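You operate a simulated robot arm through the tools that you are given. There is no shell and no other tool.

The job below is to be done with a simulated robot arm. You get a single attempt, and the scene is never put back.

Task
Pour milk into the yellow cup of coffee and stir it in.
Fine: about 50 ml. Stir with the black teaspoon. Jug and spoon go back where they were. Set down upright: milk jug.

The check looks at the end state, three seconds after you hand in, the way a careful person would. Anything else that was tipped, shoved, dropped, spilled or broken makes it a failure.

Robot
A 7-joint arm with a two-finger parallel gripper, fixed in place. Base frame: the origin is on the floor under the middle of its stand, x ahead of it, y to its left, z up; the work surface is at about z = 91. Lengths are in cm, angles in degrees, forces in N, time in s.
With the tool pointing down near the work surface it reaches from about 10 to 64 cm from the base axis. Its first joint turns from -66.0 to 66.0 degrees. Payload 1.57 kg.
The TCP is the grasp point between the finger pads, 3 cm short of the fingertips. In the tool frame z runs along the fingers and y along their closing line. The gripper opens to 8 cm. The fingers are 1.7 cm wide and 1.2 cm thick; the gripper's body (4 by 8.2 cm) begins 8 cm behind the TCP.
Orientation is that of the tool frame in the base frame, as a unit quaternion [w, x, y, z]. With the fingers straight down and closing along the base's y, the tool's x points along the base's -x, its y along +y and its z along -z.

Tools
- The arm moves only by the tool step_arm. Its argument "plan" is a list of rows, each an object of numbers (a shift or turn left out is 0, a gripper value left out holds the last): "rx", "ry", "rz": the turn, a rotation vector about the tool's x, y, z in degrees; "tx", "ty", "tz": the shift along the tool's x, y, z in m; "jaw": the finger opening in m, from 0 to 0.08. In form: [{"rx": .., "ry": .., "rz": .., "tx": .., "ty": .., "tz": .., "jaw": ..}, ...]. A call has 1 to 20 rows; each row is the pose to reach, as a shift and turn from the pose commanded when the call began, along the tool's axes at that moment. Each row takes 0.2 s and may step no farther than 5 cm and 8.6 degrees from the row before; otherwise, or with a gripper value out of range, the whole call is refused. Where a pose cannot be reached the arm comes as near as it can. A force on the tool above 40 N (or 10 N above the force at the start of the call, whichever is more), or a blocked arm, ends the call early, and 0.2 s more pass. Each finger travels about 7.2 cm/s and halts on what it meets, pressing with about 26 N; the grip force reading is that of the motor and also rises with nothing between the fingers. The clock runs only during rows and for 0.2 s after the last one: add rows that repeat a pose to give the fingers time. It gives the time, the measured TCP pose, the force on the tool (base axes), the opening and the grip force at its end, in the units of the frame above (readings bear some noise), with the torque about the TCP (base axes, N m) and any sound that the robot's microphone picked up, and new pictures: "views" is both (left out), scene, wrist or none.
- Cameras (640 x 400 px; columns grow to the right, rows downward): "scene" is fixed at [5.83, 42.99, 143.92]; the picture's right is [-0.76, -0.65, 0.00], its down [-0.28, 0.33, -0.90] and it looks along [0.58, -0.69, -0.43] (base axes); focal length 344 px, centre (320, 200). "wrist" rides on the gripper at [7.2, -0.7, -12.2] in the tool frame; the picture's right is [0.09, 1.00, 0.00], its down [-0.84, 0.08, -0.54] and it looks along [-0.54, 0.05, 0.84] (tool axes); focal length 238 px, centre (320, 200). There is no depth. A picture from a camera that has moved, and an enlarged one, comes with that camera's place and axes in the base frame and with its lens.
- zoom(camera, box): a new picture of the part [left, top, right, bottom] of that camera's present view, enlarged. It takes no simulated time.
- sign_off(): hands the job in; it is judged then, once.

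Places have to be worked out from the pictures, the camera data and where the tool is seen. Open the gripper and draw the arm clear of the work before you hand the job in, unless the task says otherwise.

The tools are called after "Call:" as name(argument=value, ...) on one line, values as JSON. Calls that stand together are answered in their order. step_arm: Moves the arm, as the interface text tells. Its arguments: {"type":"object","properties":{"plan":{"type":"array","items":{"type":"object","properties":{"rx":{"type":"number"},"ry":{"type":"number"},"rz":{"type":"number"},"tx":{"type":"number"},"ty":{"type":"number"},"tz":{"type":"number"},"jaw":{"type":"number"}}}},"views":{"type":"string","enum":["both","scene","wrist","none"]}},"required":["plan"]} The other tools are called the same way: zoom (camera, box) takes an enlarged picture of a part of a camera's view; sign_off () hands the job in.

At the start:

```text
clock: 0.0
position: [27.35, -16.35, 128.25]
tool_rot: [0.0, 0.0, 1.0, 0.0]
contact_force: [0.1, 0.4, 0.1]
ft_torque: [0.01, 0.01, 0.01]
width: 8.0
gripper_force: 0.1
```

scene: 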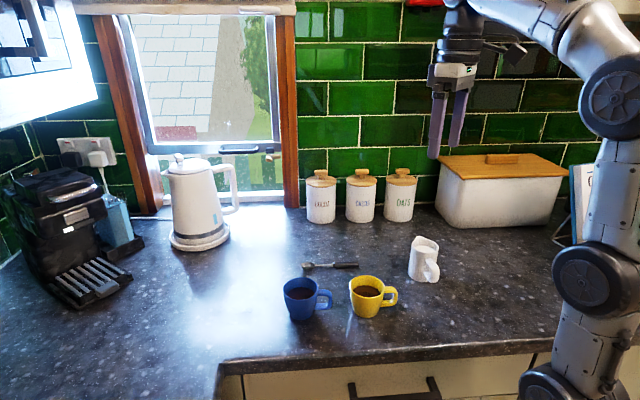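
wrist: 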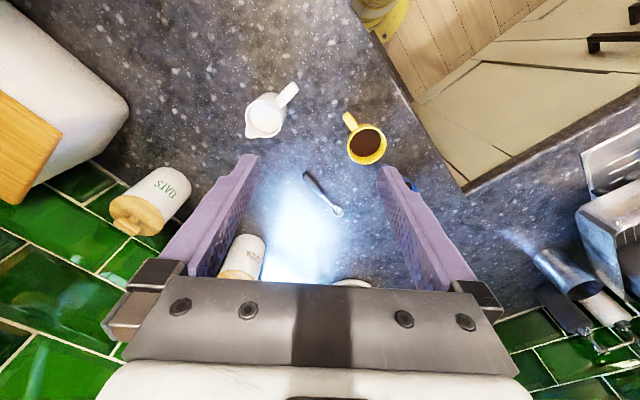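

I see the milk jug (white), the yellow and blue cups with coffee, and a black-handled teaspoon on the worktop. I zoom in on these first to work out where they are.

Call:
zoom(camera="scene", box=[270, 220, 450, 332])

Call:
zoom(camera="wrist", box=[220, 60, 420, 230])

```text
3.56 times, centred on (360, 276) of scene
camera zoom: at [5.83, 42.99, 143.92], right [-0.76, -0.65, 0.0], down [-0.28, 0.33, -0.9], along [0.58, -0.69, -0.43], focal length 1223 px, centre (178, -70)
```

zoom: 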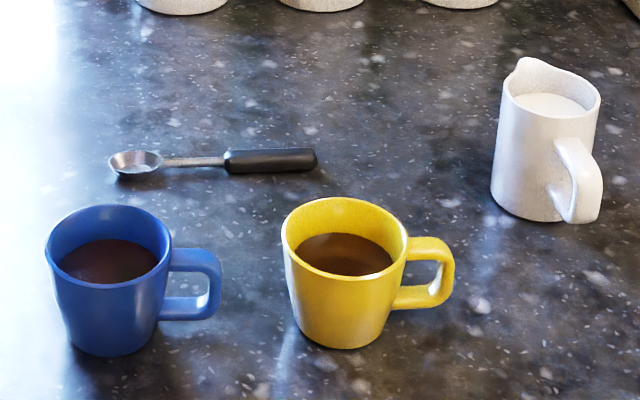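

```text
2.35 times, centred on (320, 145) of wrist
camera zoom: at [20.06, -16.93, 140.49], right [-0.09, 1.0, 0.0], down [0.84, 0.08, 0.54], along [0.54, 0.05, -0.84], focal length 561 px, centre (320, 329)
```

zoom: 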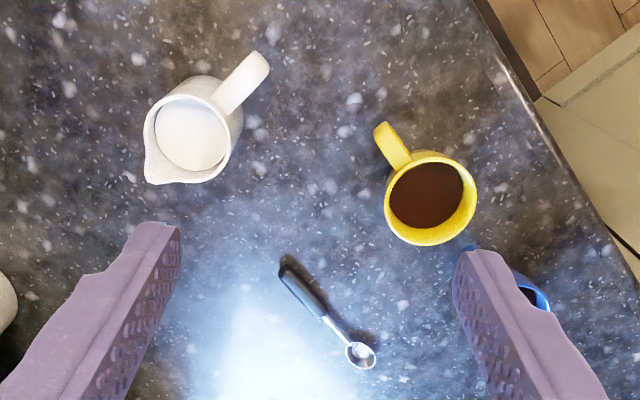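

The jug sits at about (31, -25.5) with its handle facing the robot (azimuth about 138°). The yellow cup is at about (34.7, -6.7) with its rim near z = 97, and the spoon runs from about (44.3, -18.3) to (54.3, -9.5). I turn the tool to line up with the jug handle and lower it part way, which also gives a closer look.

Call:
step_arm(plan=[{"rz": 8.4, "tx": 0.0107, "ty": -0.0033, "tz": 0.015}, {"rz": 16.8, "tx": 0.0214, "ty": -0.0066, "tz": 0.03}, {"rz": 25.2, "tx": 0.0321, "ty": -0.0099, "tz": 0.045}, {"rz": 33.6, "tx": 0.0428, "ty": -0.0132, "tz": 0.06}, {"rz": 42, "tx": 0.0535, "ty": -0.0165, "tz": 0.07}, {"rz": 42, "tx": 0.0535, "ty": -0.0165, "tz": 0.07}], views="both")

```text
clock: 1.4
position: [21.95, -17.74, 121.51]
tool_rot: [0.0, 0.359, 0.933, 0.0]
contact_force: [0.8, -0.2, -0.8]
ft_torque: [0.04, -0.02, 0.03]
width: 8.03
gripper_force: 0.1
camera wrist: at [16.12, -13.5, 133.56], right [0.6, 0.8, 0.0], down [0.67, -0.5, 0.54], along [0.43, -0.33, -0.84], focal length 238 px, centre (320, 200)
```

scene: 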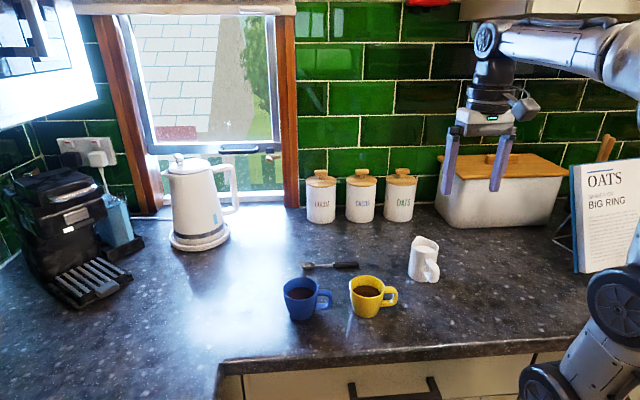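
wrist: 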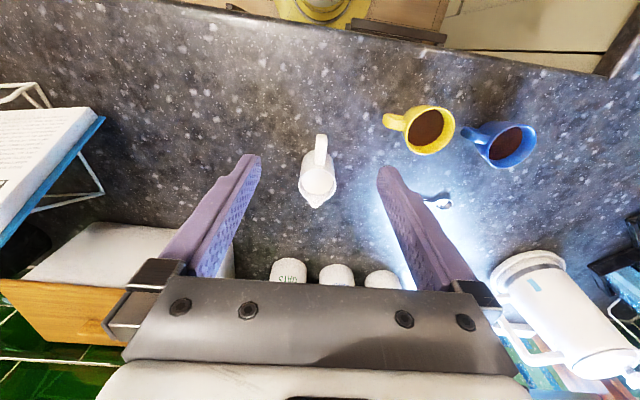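

The yaw came out as intended, with tool x at azimuth 138°. I zoom the wrist and scene views on the jug and cups to refine their positions.

Call:
zoom(camera="wrist", box=[260, 120, 380, 220])

Call:
zoom(camera="wrist", box=[370, 80, 550, 220])

Call:
zoom(camera="scene", box=[395, 225, 455, 290])

```text
4.00 times, centred on (320, 170) of wrist
camera zoom: at [16.12, -13.5, 133.56], right [0.6, 0.8, 0.0], down [0.67, -0.5, 0.54], along [0.43, -0.33, -0.84], focal length 953 px, centre (320, 320)
```

zoom: 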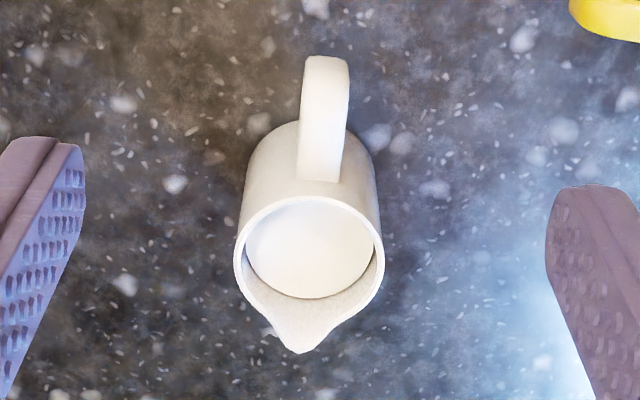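

```text
2.86 times, centred on (460, 150) of wrist
camera zoom: at [16.12, -13.5, 133.56], right [0.6, 0.8, 0.0], down [0.67, -0.5, 0.54], along [0.43, -0.33, -0.84], focal length 681 px, centre (-80, 343)
```

zoom: 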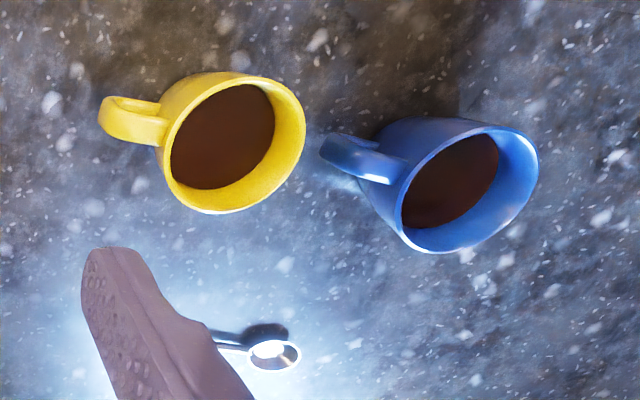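

```text
6.15 times, centred on (425, 258) of scene
camera zoom: at [5.83, 42.99, 143.92], right [-0.76, -0.65, 0.0], down [-0.28, 0.33, -0.9], along [0.58, -0.69, -0.43], focal length 2117 px, centre (-326, -154)
```

zoom: 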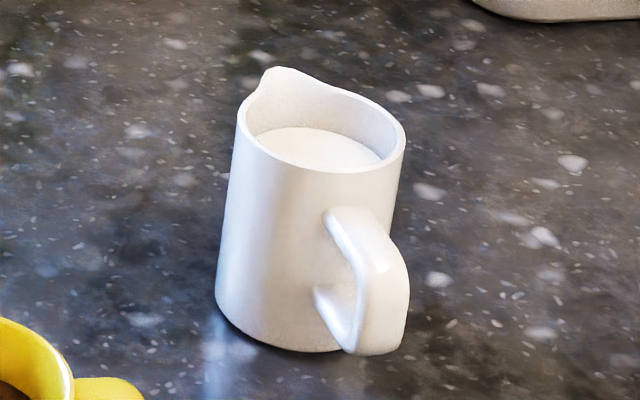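

The jug axis is at about (31.15, -25.6), about 6.5 cm wide, with the spout tip at about (34.3, -28.6, 99.3) and the milk about 1.5 cm under the rim. I lean the tool 40° outward so the fingers come in from the handle side, and move to a pre-grasp point above and behind the jug.

Call:
step_arm(plan=[{"ry": -8, "tx": -0.007, "ty": 0.0006, "tz": 0.02}, {"ry": -16, "tx": -0.014, "ty": 0.0012, "tz": 0.045}, {"ry": -24, "tx": -0.022, "ty": 0.0018, "tz": 0.07}, {"ry": -32, "tx": -0.03, "ty": 0.0025, "tz": 0.1}, {"ry": -40, "tx": -0.0373, "ty": 0.0032, "tz": 0.125}, {"ry": -40, "tx": -0.0373, "ty": 0.0032, "tz": 0.125}, {"ry": -40, "tx": -0.0373, "ty": 0.0032, "tz": 0.125}], views="both")

```text
clock: 3.0
position: [24.8, -20.2, 108.82]
tool_rot: [0.319, 0.337, 0.877, -0.122]
contact_force: [0.1, -0.1, 0.4]
ft_torque: [-0.02, 0.01, 0.03]
width: 8.01
gripper_force: 0.1
camera wrist: at [14.5, -11.71, 113.58], right [0.61, 0.79, -0.06], down [0.27, -0.14, 0.95], along [0.74, -0.6, -0.3], focal length 238 px, centre (320, 200)
```

scene: 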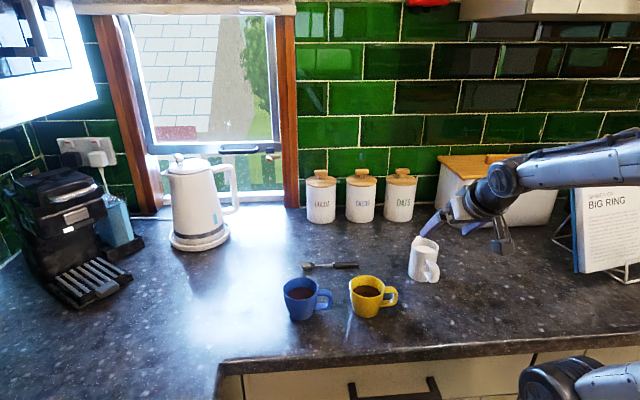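
wrist: 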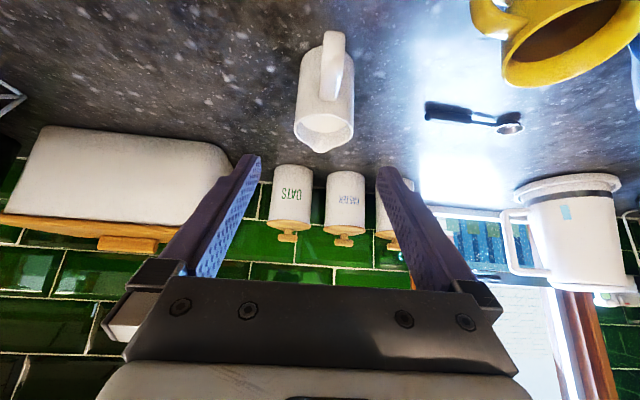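

The pose was reached. I slide onto the approach line (about 2.5 cm along tool x) and forward a bit, then check the centring on the jug.

Call:
step_arm(plan=[{"tx": 0.0124, "ty": 0.0012, "tz": 0.02}, {"tx": 0.0248, "ty": 0.0024, "tz": 0.04}, {"tx": 0.0248, "ty": 0.0024, "tz": 0.06}, {"tx": 0.0248, "ty": 0.0024, "tz": 0.06}], views="both")

Call:
zoom(camera="wrist", box=[220, 40, 420, 240])

Call:
zoom(camera="scene", box=[390, 190, 540, 290])

```text
clock: 4.0
position: [26.48, -21.32, 102.71]
tool_rot: [0.319, 0.337, 0.877, -0.123]
contact_force: [-0.1, 0.0, -0.5]
ft_torque: [0.01, 0.01, 0.0]
width: 7.98
gripper_force: 0.0
camera wrist: at [16.09, -12.88, 107.39], right [0.61, 0.79, -0.06], down [0.27, -0.14, 0.95], along [0.74, -0.6, -0.3], focal length 238 px, centre (320, 200)
```

scene: 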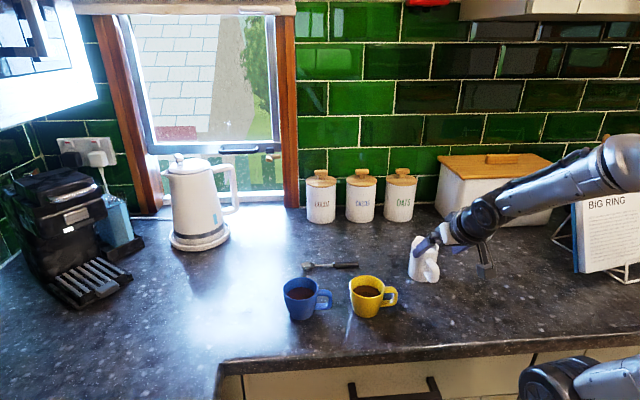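
wrist: 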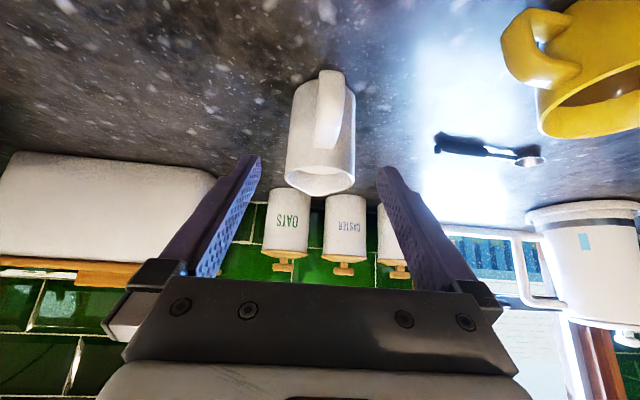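

```text
2.00 times, centred on (320, 140) of wrist
camera zoom: at [16.09, -12.88, 107.39], right [0.61, 0.79, -0.06], down [0.27, -0.14, 0.95], along [0.74, -0.6, -0.3], focal length 477 px, centre (320, 320)
```

zoom: 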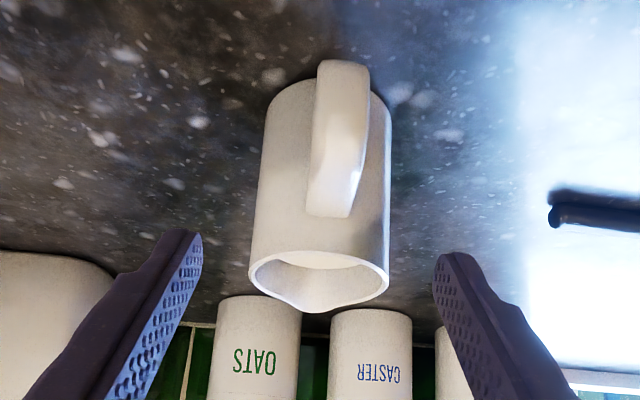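

```text
4.00 times, centred on (465, 240) of scene
camera zoom: at [5.83, 42.99, 143.92], right [-0.76, -0.65, 0.0], down [-0.28, 0.33, -0.9], along [0.58, -0.69, -0.43], focal length 1376 px, centre (-260, 40)
```

zoom: 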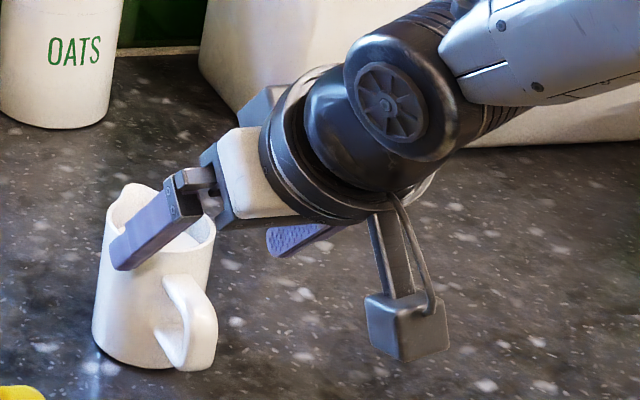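

The jug is centred between the fingers to within about 1 mm. I advance 9.9 cm along the tool axis to straddle its body with the jaw still open.

Call:
step_arm(plan=[{"tz": 0.02}, {"tz": 0.04}, {"tz": 0.06}, {"tz": 0.075}, {"tz": 0.09}, {"tz": 0.099}, {"tz": 0.099}], views="both")

Call:
zoom(camera="scene", box=[390, 190, 540, 290])

Call:
zoom(camera="wrist", box=[200, 60, 440, 260])

```text
clock: 5.6
position: [31.29, -25.5, 95.06]
tool_rot: [0.319, 0.337, 0.877, -0.122]
contact_force: [1.5, 0.1, 0.0]
ft_torque: [-0.01, 0.0, 0.01]
width: 7.99
gripper_force: 0.1
camera wrist: at [20.82, -17.15, 99.84], right [0.61, 0.79, -0.06], down [0.27, -0.14, 0.95], along [0.74, -0.6, -0.3], focal length 238 px, centre (320, 200)
```

scene: 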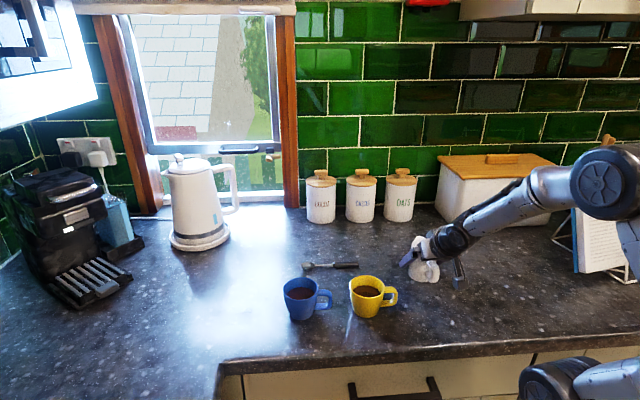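
wrist: 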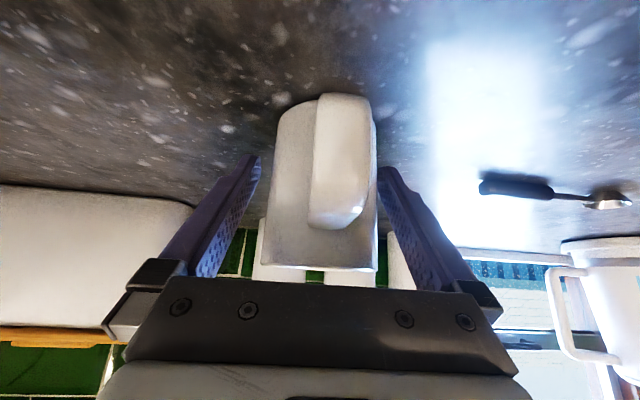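

```text
4.00 times, centred on (465, 240) of scene
camera zoom: at [5.83, 42.99, 143.92], right [-0.76, -0.65, 0.0], down [-0.28, 0.33, -0.9], along [0.58, -0.69, -0.43], focal length 1376 px, centre (-260, 40)
```

zoom: 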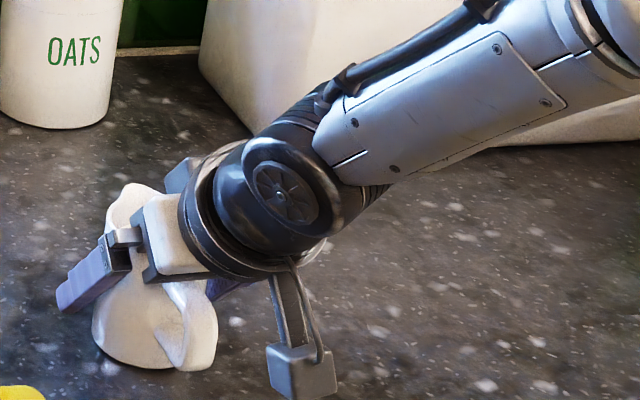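

```text
2.00 times, centred on (320, 160) of wrist
camera zoom: at [20.82, -17.15, 99.84], right [0.61, 0.79, -0.06], down [0.27, -0.14, 0.95], along [0.74, -0.6, -0.3], focal length 477 px, centre (320, 280)
```

zoom: 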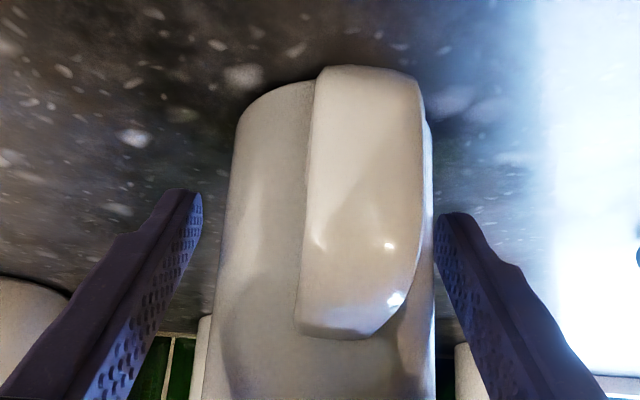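

The jug sits centred between the fingers and the handle clears the palm. Next I close the jaw on the body.

Call:
step_arm(plan=[{"jaw": 0.07}, {"jaw": 0.06}, {"jaw": 0.05}, {"jaw": 0.04}, {"jaw": 0.04}], views="both")

```text
clock: 6.8
position: [31.17, -25.59, 95.19]
tool_rot: [0.319, 0.337, 0.877, -0.123]
contact_force: [1.0, 0.9, -0.1]
ft_torque: [-0.02, -0.03, 0.01]
width: 5.91
gripper_force: 25.9
camera wrist: at [20.83, -17.13, 99.87], right [0.61, 0.79, -0.06], down [0.27, -0.14, 0.95], along [0.74, -0.6, -0.3], focal length 238 px, centre (320, 200)
```

scene: 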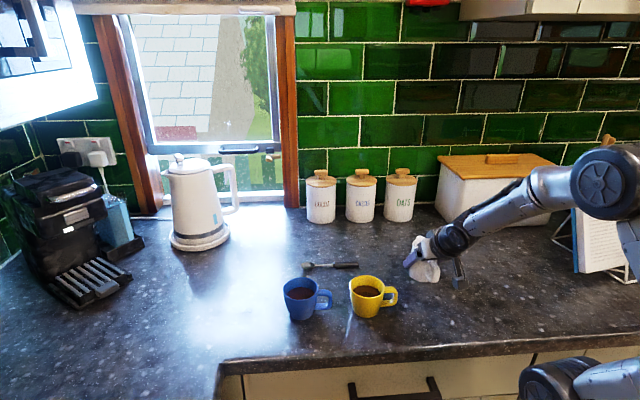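
wrist: 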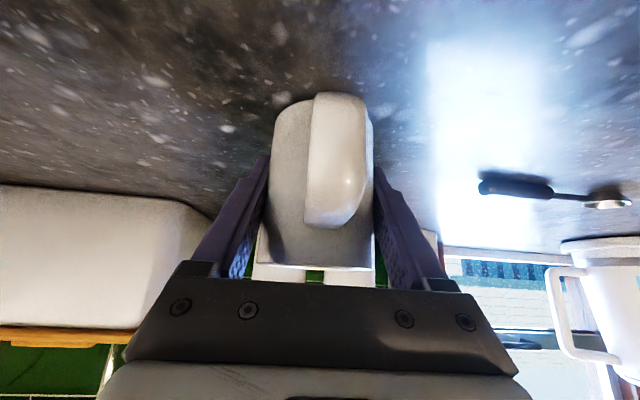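

The grip holds at 25.9 N on a 5.9 cm width. I lift straight up 10 cm with the jug kept upright, then read the load.

Call:
step_arm(plan=[{"tx": -0.0064, "tz": -0.0077}, {"tx": -0.0161, "tz": -0.0192}, {"tx": -0.0289, "tz": -0.0345}, {"tx": -0.045, "tz": -0.0536}, {"tx": -0.0579, "tz": -0.069}, {"tx": -0.0643, "tz": -0.0766}, {"tx": -0.0643, "tz": -0.0766}, {"tx": -0.0643, "tz": -0.0766}], views="both")

```text
clock: 8.6
position: [31.2, -25.43, 105.03]
tool_rot: [0.32, 0.336, 0.877, -0.122]
contact_force: [-0.4, 0.6, -2.9]
ft_torque: [-0.01, -0.03, 0.02]
width: 5.89
gripper_force: 26.1
camera wrist: at [20.76, -16.98, 109.82], right [0.61, 0.79, -0.06], down [0.27, -0.14, 0.95], along [0.74, -0.6, -0.3], focal length 238 px, centre (320, 200)
```

scene: 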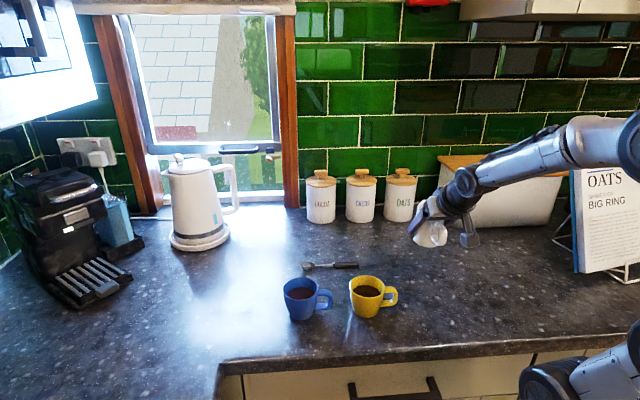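
wrist: 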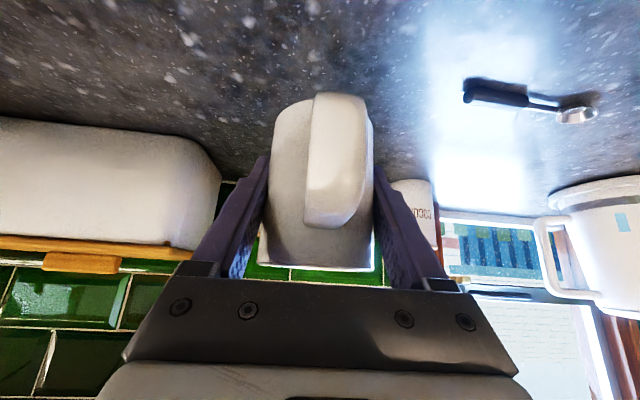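

The jug lifts cleanly with a load of about 3 N. I carry it level to a spot behind and left of the yellow cup, keeping the same heading so the spout will face the cup, at a height well above the rims.

Call:
step_arm(plan=[{"tx": 0.0015, "ty": 0.0018, "tz": -0.0016}, {"tx": 0.0058, "ty": 0.007, "tz": -0.006}, {"tx": 0.0124, "ty": 0.0151, "tz": -0.0128}, {"tx": 0.0209, "ty": 0.0256, "tz": -0.0216}, {"tx": 0.031, "ty": 0.038, "tz": -0.0321}, {"tx": 0.0424, "ty": 0.0518, "tz": -0.0438}, {"tx": 0.0545, "ty": 0.0667, "tz": -0.0564}, {"tx": 0.0669, "ty": 0.0819, "tz": -0.0692}, {"tx": 0.0794, "ty": 0.0971, "tz": -0.0821}, {"tx": 0.0915, "ty": 0.112, "tz": -0.0946}, {"tx": 0.1028, "ty": 0.1258, "tz": -0.1063}, {"tx": 0.113, "ty": 0.1382, "tz": -0.1168}, {"tx": 0.1215, "ty": 0.1487, "tz": -0.1256}, {"tx": 0.1281, "ty": 0.1568, "tz": -0.1325}, {"tx": 0.1324, "ty": 0.162, "tz": -0.1369}, {"tx": 0.1339, "ty": 0.1638, "tz": -0.1384}, {"tx": 0.1339, "ty": 0.1638, "tz": -0.1384}], views="both")

Call:
zoom(camera="scene", box=[270, 200, 450, 330])

```text
clock: 12.2
position: [27.9, -0.52, 107.17]
tool_rot: [0.319, 0.338, 0.877, -0.124]
contact_force: [-0.7, -0.7, -2.5]
ft_torque: [-0.03, -0.04, 0.03]
width: 5.95
gripper_force: 26.0
camera wrist: at [17.57, 7.91, 111.8], right [0.61, 0.79, -0.06], down [0.27, -0.14, 0.95], along [0.74, -0.6, -0.3], focal length 238 px, centre (320, 200)
```

scene: 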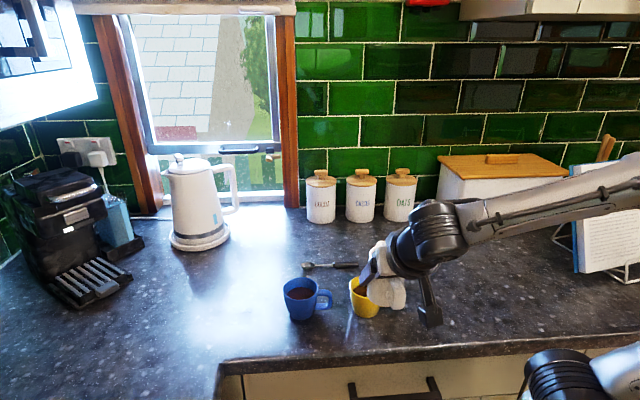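
wrist: 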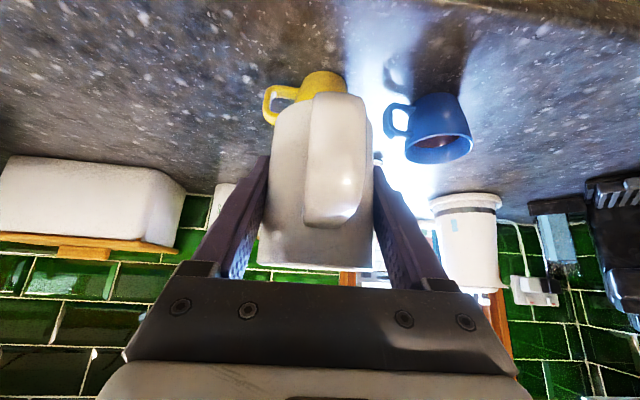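

```text
3.08 times, centred on (360, 265) of scene
camera zoom: at [5.83, 42.99, 143.92], right [-0.76, -0.65, 0.0], down [-0.28, 0.33, -0.9], along [0.58, -0.69, -0.43], focal length 1058 px, centre (197, 0)
```

zoom: 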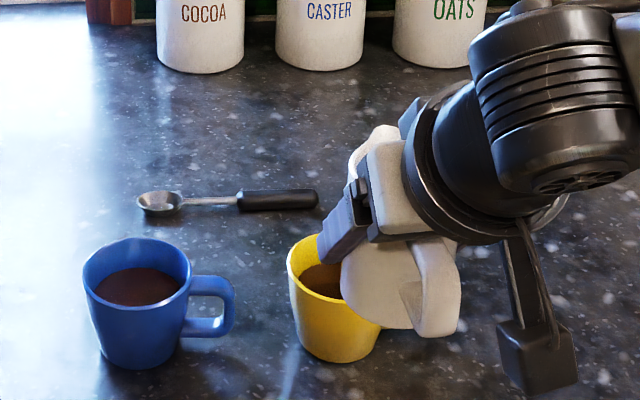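

The jug is now above and behind the yellow cup, but from this side it blocks the scene camera. I tilt it a slight 12° (well short of pouring), then swing its heading toward azimuth -15° so the cup stays in view.

Call:
step_arm(plan=[{"ry": 2}, {"ry": 5}, {"ry": 8}, {"ry": 11}, {"ry": 12}, {"ry": 12}], views="scene")

```text
clock: 13.6
position: [28.04, -0.49, 106.98]
tool_rot: [0.226, 0.348, 0.906, -0.087]
contact_force: [-0.5, 0.4, -4.2]
ft_torque: [-0.03, -0.01, 0.01]
width: 5.87
gripper_force: 26.3
```

scene: 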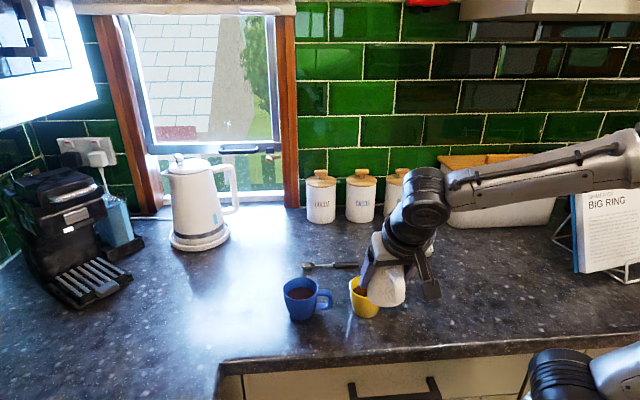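

The arm holds steady with the jug tilted 12°. I now yaw +27° about the vertical and shift to stay behind the cup.

Call:
step_arm(plan=[{"rx": -1.9, "rz": -3.58, "tx": -0.0007, "ty": -0.0065, "tz": 0.0004}, {"rx": -4.44, "rz": -8.34, "tx": -0.0016, "ty": -0.0151, "tz": 0.0009}, {"rx": -6.97, "rz": -13.11, "tx": -0.0026, "ty": -0.0237, "tz": 0.0014}, {"rx": -9.51, "rz": -17.88, "tx": -0.0035, "ty": -0.0323, "tz": 0.0019}, {"rx": -11.73, "rz": -22.05, "tx": -0.0043, "ty": -0.0399, "tz": 0.0023}, {"rx": -12.68, "rz": -23.84, "tx": -0.0047, "ty": -0.0431, "tz": 0.0025}, {"rx": -12.68, "rz": -23.84, "tx": -0.0047, "ty": -0.0431, "tz": 0.0025}], views="both")

Call:
zoom(camera="scene", box=[310, 200, 450, 330])

```text
clock: 15.2
position: [25.59, -4.12, 106.97]
tool_rot: [0.24, 0.126, 0.962, -0.031]
contact_force: [0.4, -0.2, -3.7]
ft_torque: [-0.03, -0.04, 0.01]
width: 5.91
gripper_force: 25.8
camera wrist: at [13.63, -1.67, 114.38], right [0.18, 0.98, -0.04], down [0.49, -0.05, 0.87], along [0.85, -0.18, -0.49], focal length 238 px, centre (320, 200)
```

scene: 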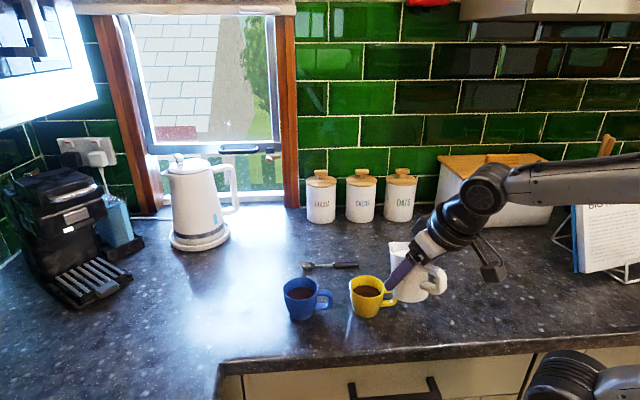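
wrist: 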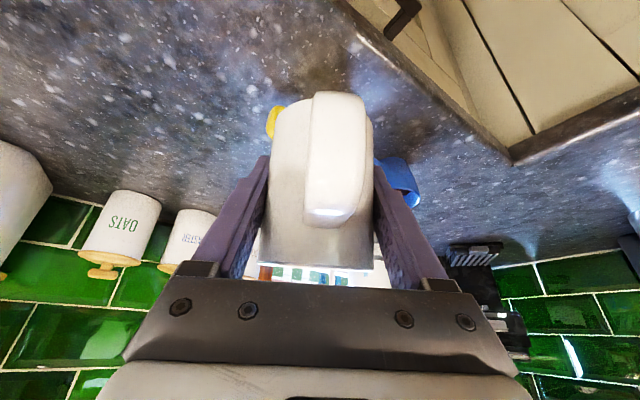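

```text
3.08 times, centred on (380, 265) of scene
camera zoom: at [5.83, 42.99, 143.92], right [-0.76, -0.65, 0.0], down [-0.28, 0.33, -0.9], along [0.58, -0.69, -0.43], focal length 1058 px, centre (135, 0)
```

zoom: 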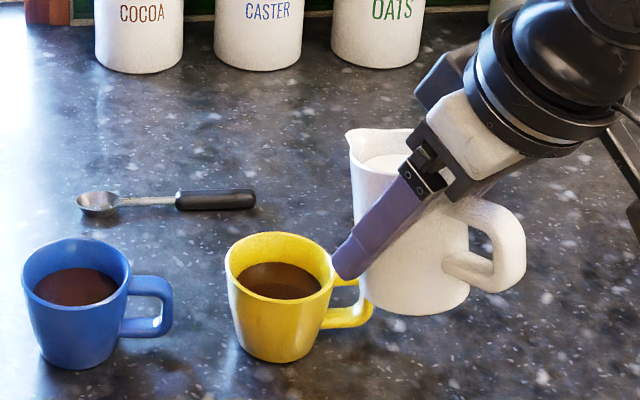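

The view is now good: spout and cup are both visible and the cup centre is at about (34.7, -6.5). I bring the spout over the cup with the jug at 20°, still short of pouring.

Call:
step_arm(plan=[{"ry": 1, "tx": -0.0017, "ty": 0.0002, "tz": 0.006}, {"ry": 2.7, "tx": -0.0046, "ty": 0.0005, "tz": 0.016}, {"ry": 4.5, "tx": -0.0077, "ty": 0.0009, "tz": 0.027}, {"ry": 6.3, "tx": -0.0108, "ty": 0.0013, "tz": 0.0379}, {"ry": 7.5, "tx": -0.0129, "ty": 0.0015, "tz": 0.0451}, {"ry": 8, "tx": -0.0137, "ty": 0.0016, "tz": 0.0481}, {"ry": 8, "tx": -0.0137, "ty": 0.0016, "tz": 0.0481}], views="both")

Call:
zoom(camera="scene", box=[330, 230, 430, 330])

```text
clock: 16.8
position: [28.91, -4.87, 103.32]
tool_rot: [0.172, 0.128, 0.976, -0.023]
contact_force: [0.8, -0.1, -2.8]
ft_torque: [-0.05, -0.02, 0.01]
width: 5.88
gripper_force: 26.3
camera wrist: at [18.12, -2.72, 112.32], right [0.17, 0.98, -0.03], down [0.6, -0.08, 0.8], along [0.78, -0.16, -0.61], focal length 238 px, centre (320, 200)
```

scene: 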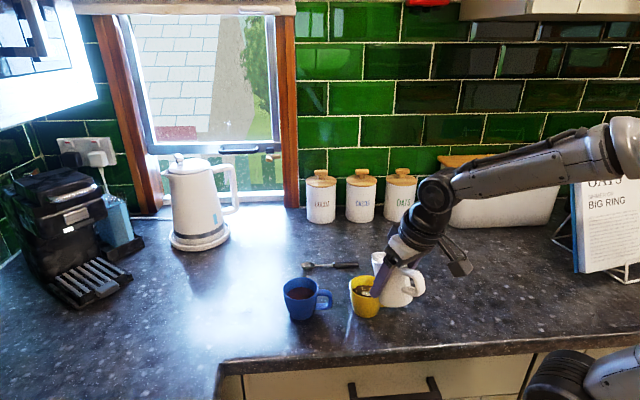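
wrist: 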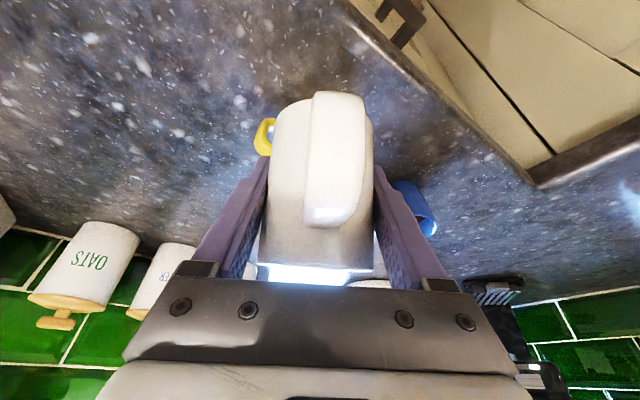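

```text
4.00 times, centred on (380, 280) of scene
camera zoom: at [5.83, 42.99, 143.92], right [-0.76, -0.65, 0.0], down [-0.28, 0.33, -0.9], along [0.58, -0.69, -0.43], focal length 1376 px, centre (80, -120)
```

zoom: 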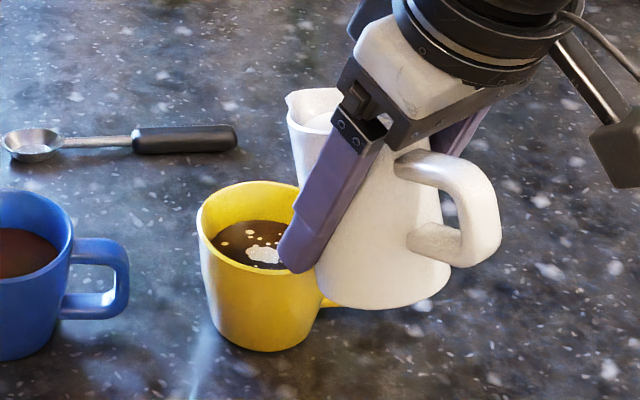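

A little milk has already gone in, and it landed right at the cup centre, so the pour begins near 20°. I tilt on to 25° in small steps while keeping the lip over the cup, and watch.

Call:
step_arm(plan=[{"ry": 2, "tx": 0.0013, "tz": 0.0016}, {"ry": 4, "tx": 0.0027, "tz": 0.0033}, {"ry": 5, "tx": 0.0037, "tz": 0.0041}, {"ry": 5, "tx": 0.0037, "tz": 0.0041}], views="scene")

Call:
zoom(camera="scene", box=[330, 230, 430, 330])

```text
clock: 17.8
position: [28.67, -4.7, 102.91]
tool_rot: [0.129, 0.13, 0.983, -0.017]
contact_force: [0.7, -0.5, -2.5]
ft_torque: [-0.02, -0.08, -0.01]
width: 5.9
gripper_force: 25.9
```

scene: 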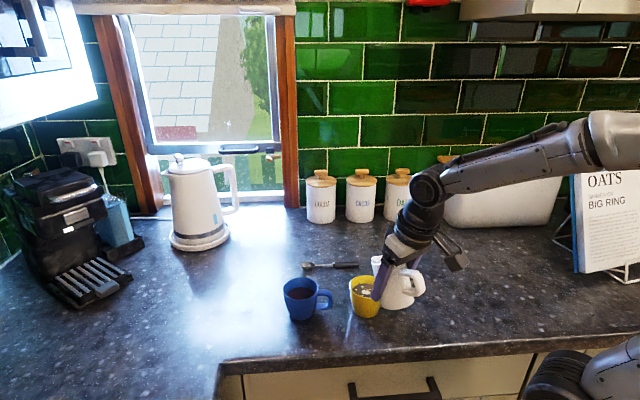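

```text
4.00 times, centred on (380, 280) of scene
camera zoom: at [5.83, 42.99, 143.92], right [-0.76, -0.65, 0.0], down [-0.28, 0.33, -0.9], along [0.58, -0.69, -0.43], focal length 1376 px, centre (80, -120)
```

zoom: 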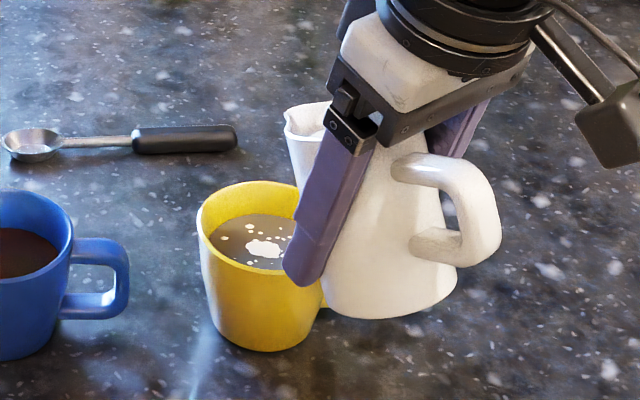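

The coffee is lighter and its level has risen a little. I zoom in tightly on the cup to measure the level against the rim.

Call:
zoom(camera="scene", box=[345, 270, 395, 320])

Call:
zoom(camera="scene", box=[280, 270, 330, 320])

```text
8.00 times, centred on (370, 295) of scene
camera zoom: at [5.83, 42.99, 143.92], right [-0.76, -0.65, 0.0], down [-0.28, 0.33, -0.9], along [0.58, -0.69, -0.43], focal length 2752 px, centre (-80, -560)
```

zoom: 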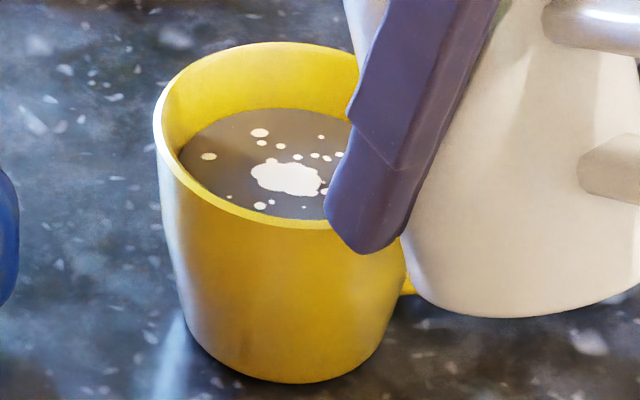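

```text
8.00 times, centred on (305, 295) of scene
camera zoom: at [5.83, 42.99, 143.92], right [-0.76, -0.65, 0.0], down [-0.28, 0.33, -0.9], along [0.58, -0.69, -0.43], focal length 2752 px, centre (440, -560)
```

zoom: 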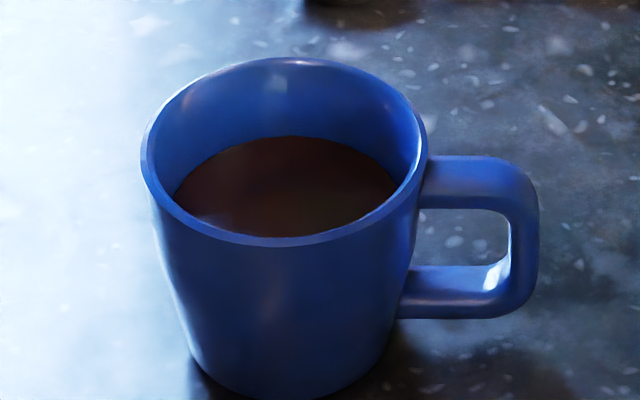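

The level has risen only about 0.4 cm (roughly 10–12 ml), and the cup started about 2 cm below its rim. I continue to 30° with the lip held over the cup.

Call:
step_arm(plan=[{"ry": 2, "tx": 0.0006, "tz": -0.0002}, {"ry": 4, "tx": 0.0012, "tz": -0.0003}, {"ry": 5, "tx": 0.0016, "tz": -0.0004}, {"ry": 5, "tx": 0.0016, "tz": -0.0004}], views="scene")

Call:
zoom(camera="scene", box=[345, 270, 395, 320])

Call:
zoom(camera="scene", box=[330, 230, 430, 330])

```text
clock: 18.8
position: [28.55, -4.72, 102.96]
tool_rot: [0.086, 0.13, 0.988, -0.011]
contact_force: [0.0, -0.1, -3.4]
ft_torque: [-0.01, -0.05, 0.01]
width: 5.88
gripper_force: 25.9
```

scene: 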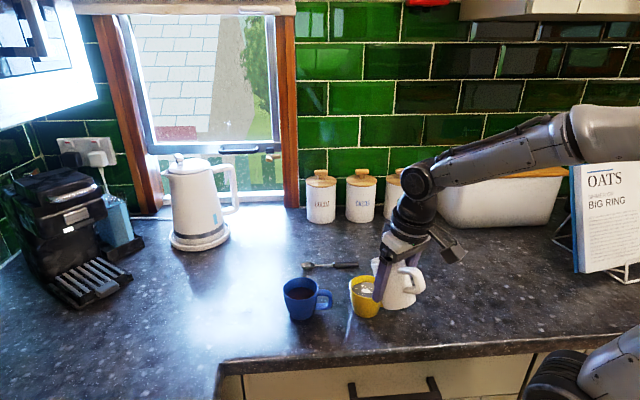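

```text
8.00 times, centred on (370, 295) of scene
camera zoom: at [5.83, 42.99, 143.92], right [-0.76, -0.65, 0.0], down [-0.28, 0.33, -0.9], along [0.58, -0.69, -0.43], focal length 2752 px, centre (-80, -560)
```

zoom: 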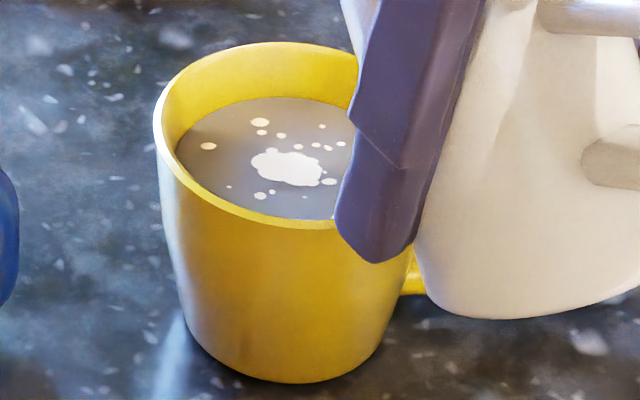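

```text
4.00 times, centred on (380, 280) of scene
camera zoom: at [5.83, 42.99, 143.92], right [-0.76, -0.65, 0.0], down [-0.28, 0.33, -0.9], along [0.58, -0.69, -0.43], focal length 1376 px, centre (80, -120)
```

zoom: 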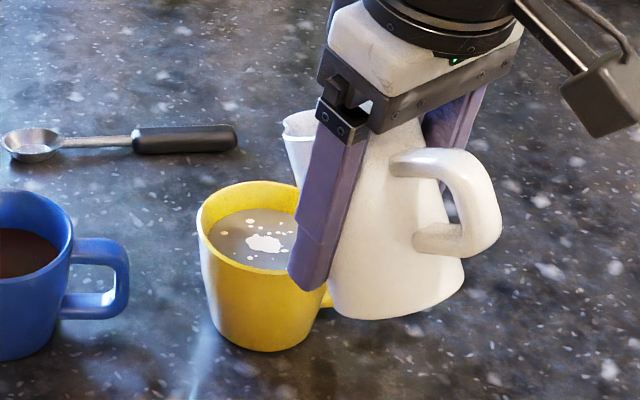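

Now about 20 ml is in and the flow follows the tilt steadily. I tilt to 35° next and measure again.

Call:
step_arm(plan=[{"ry": 2, "tx": 0.0007, "tz": 0.0016}, {"ry": 4, "tx": 0.0015, "tz": 0.0031}, {"ry": 5, "tx": 0.002, "tz": 0.0042}, {"ry": 5, "tx": 0.002, "tz": 0.0042}, {"ry": 5, "tx": 0.002, "tz": 0.0042}], views="scene")

Call:
zoom(camera="scene", box=[345, 270, 395, 320])

Call:
zoom(camera="scene", box=[330, 230, 430, 330])

```text
clock: 20.0
position: [28.43, -4.68, 102.41]
tool_rot: [0.043, 0.13, 0.991, -0.005]
contact_force: [-1.0, 0.2, -3.0]
ft_torque: [-0.01, -0.04, 0.02]
width: 5.88
gripper_force: 26.0
```

scene: 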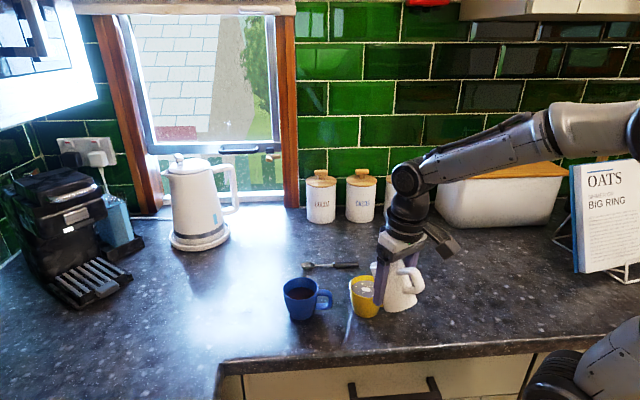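

```text
8.00 times, centred on (370, 295) of scene
camera zoom: at [5.83, 42.99, 143.92], right [-0.76, -0.65, 0.0], down [-0.28, 0.33, -0.9], along [0.58, -0.69, -0.43], focal length 2752 px, centre (-80, -560)
```

zoom: 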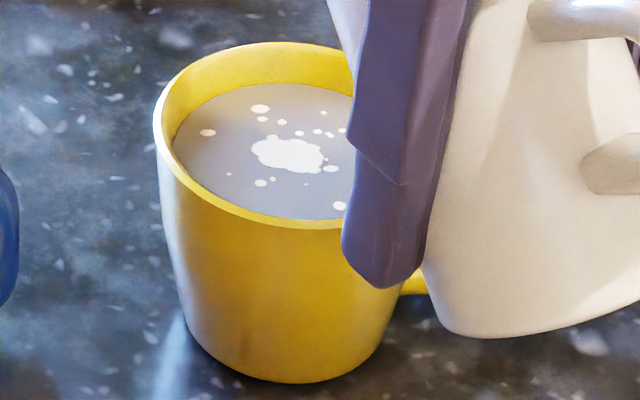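

```text
4.00 times, centred on (380, 280) of scene
camera zoom: at [5.83, 42.99, 143.92], right [-0.76, -0.65, 0.0], down [-0.28, 0.33, -0.9], along [0.58, -0.69, -0.43], focal length 1376 px, centre (80, -120)
```

zoom: 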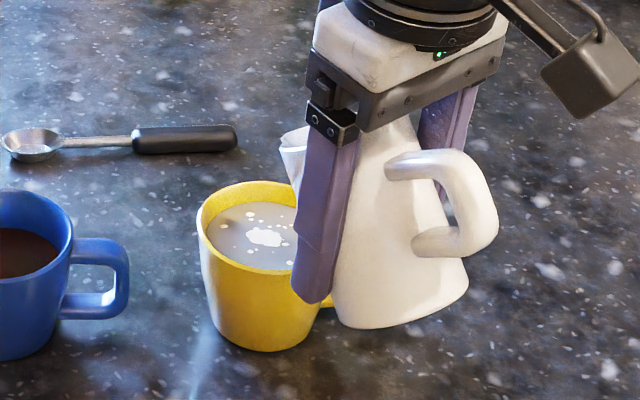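

I estimate about 31–33 ml so far, from a rise of about 1.1 cm with about 1 cm of freeboard left. I tilt to 39° and check again.

Call:
step_arm(plan=[{"ry": 1.5, "tx": 0.0004, "tz": 0.0012}, {"ry": 3, "tx": 0.0007, "tz": 0.0023}, {"ry": 4, "tx": 0.001, "tz": 0.003}, {"ry": 4, "tx": 0.001, "tz": 0.003}, {"ry": 4, "tx": 0.001, "tz": 0.003}], views="scene")

Call:
zoom(camera="scene", box=[345, 270, 395, 320])

```text
clock: 21.2
position: [28.41, -4.79, 102.06]
tool_rot: [0.009, 0.13, 0.991, -0.001]
contact_force: [0.0, -0.1, -2.8]
ft_torque: [-0.02, -0.03, 0.01]
width: 5.92
gripper_force: 26.0
```

scene: 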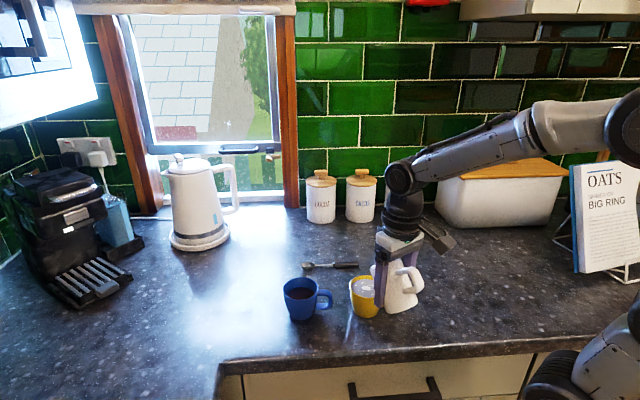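

```text
8.00 times, centred on (370, 295) of scene
camera zoom: at [5.83, 42.99, 143.92], right [-0.76, -0.65, 0.0], down [-0.28, 0.33, -0.9], along [0.58, -0.69, -0.43], focal length 2752 px, centre (-80, -560)
```

zoom: 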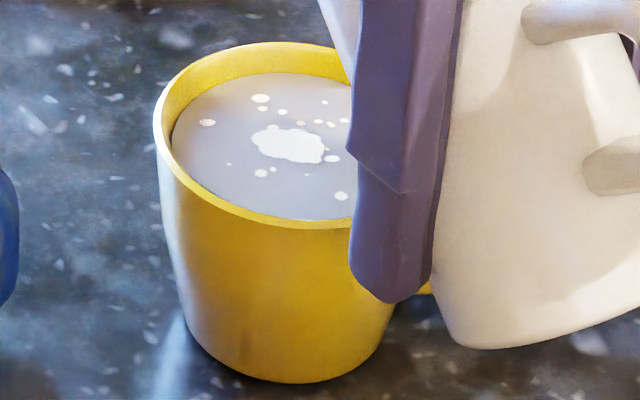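

I read about 42 ml now, with 0.7 cm of freeboard. Another 2.3° should bring it close to 50 ml.

Call:
step_arm(plan=[{"ry": 1.2, "tx": 0.0001, "tz": 0.0005}, {"ry": 2.3, "tx": 0.0002, "tz": 0.001}, {"ry": 2.3, "tx": 0.0002, "tz": 0.001}, {"ry": 2.3, "tx": 0.0002, "tz": 0.001}], views="scene")

Call:
zoom(camera="scene", box=[345, 270, 395, 320])

```text
clock: 22.2
position: [28.42, -4.69, 101.97]
tool_rot: [-0.012, 0.13, 0.991, 0.002]
contact_force: [0.7, -0.7, -3.6]
ft_torque: [0.02, -0.08, 0.02]
width: 5.89
gripper_force: 26.2
```

scene: 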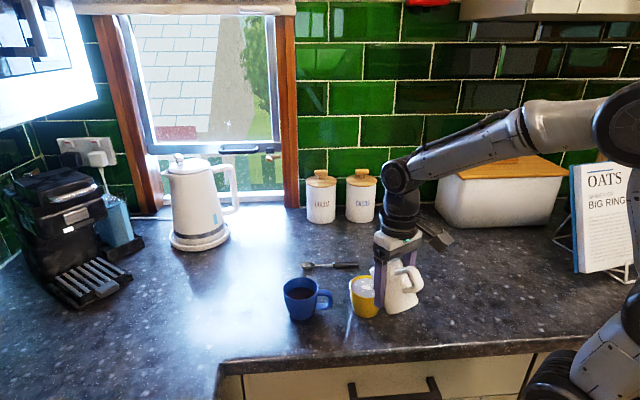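

```text
8.00 times, centred on (370, 295) of scene
camera zoom: at [5.83, 42.99, 143.92], right [-0.76, -0.65, 0.0], down [-0.28, 0.33, -0.9], along [0.58, -0.69, -0.43], focal length 2752 px, centre (-80, -560)
```

zoom: 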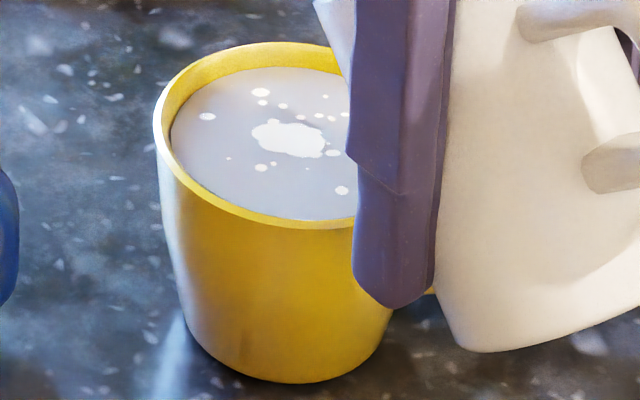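

I estimate about 48 ml in, with 0.5 cm of freeboard. I tilt the jug back smoothly with the lip still over the cup so any drip falls in.

Call:
step_arm(plan=[{"ry": -5, "tx": -0.0014, "tz": -0.0039}, {"ry": -11, "tx": -0.0032, "tz": -0.0086}, {"ry": -17, "tx": -0.0049, "tz": -0.0133}, {"ry": -22, "tx": -0.0063, "tz": -0.0173}, {"ry": -25.3, "tx": -0.0072, "tz": -0.0199}, {"ry": -25.3, "tx": -0.0072, "tz": -0.0199}, {"ry": -25.3, "tx": -0.0072, "tz": -0.0199}], views="scene")

Call:
zoom(camera="scene", box=[330, 230, 430, 330])

Call:
zoom(camera="scene", box=[345, 270, 395, 320])

```text
clock: 23.8
position: [29.03, -4.91, 104.17]
tool_rot: [0.206, 0.127, 0.97, -0.028]
contact_force: [-0.6, 0.0, -3.3]
ft_torque: [0.02, -0.01, 0.02]
width: 5.9
gripper_force: 25.9
```

scene: 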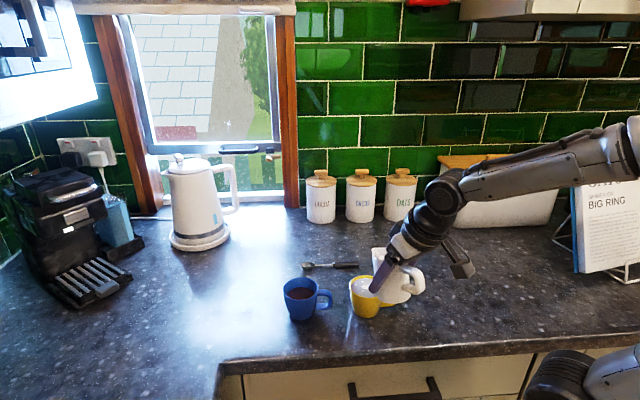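

```text
4.00 times, centred on (380, 280) of scene
camera zoom: at [5.83, 42.99, 143.92], right [-0.76, -0.65, 0.0], down [-0.28, 0.33, -0.9], along [0.58, -0.69, -0.43], focal length 1376 px, centre (80, -120)
```

zoom: 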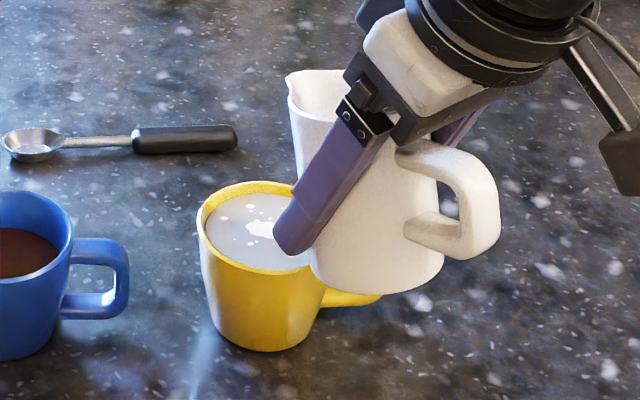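

```text
8.00 times, centred on (370, 295) of scene
camera zoom: at [5.83, 42.99, 143.92], right [-0.76, -0.65, 0.0], down [-0.28, 0.33, -0.9], along [0.58, -0.69, -0.43], focal length 2752 px, centre (-80, -560)
```

zoom: 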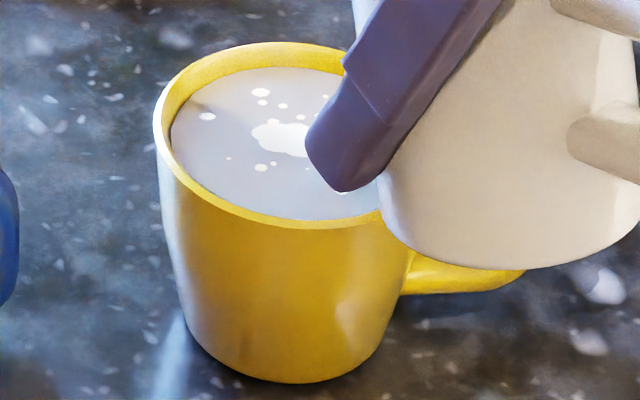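

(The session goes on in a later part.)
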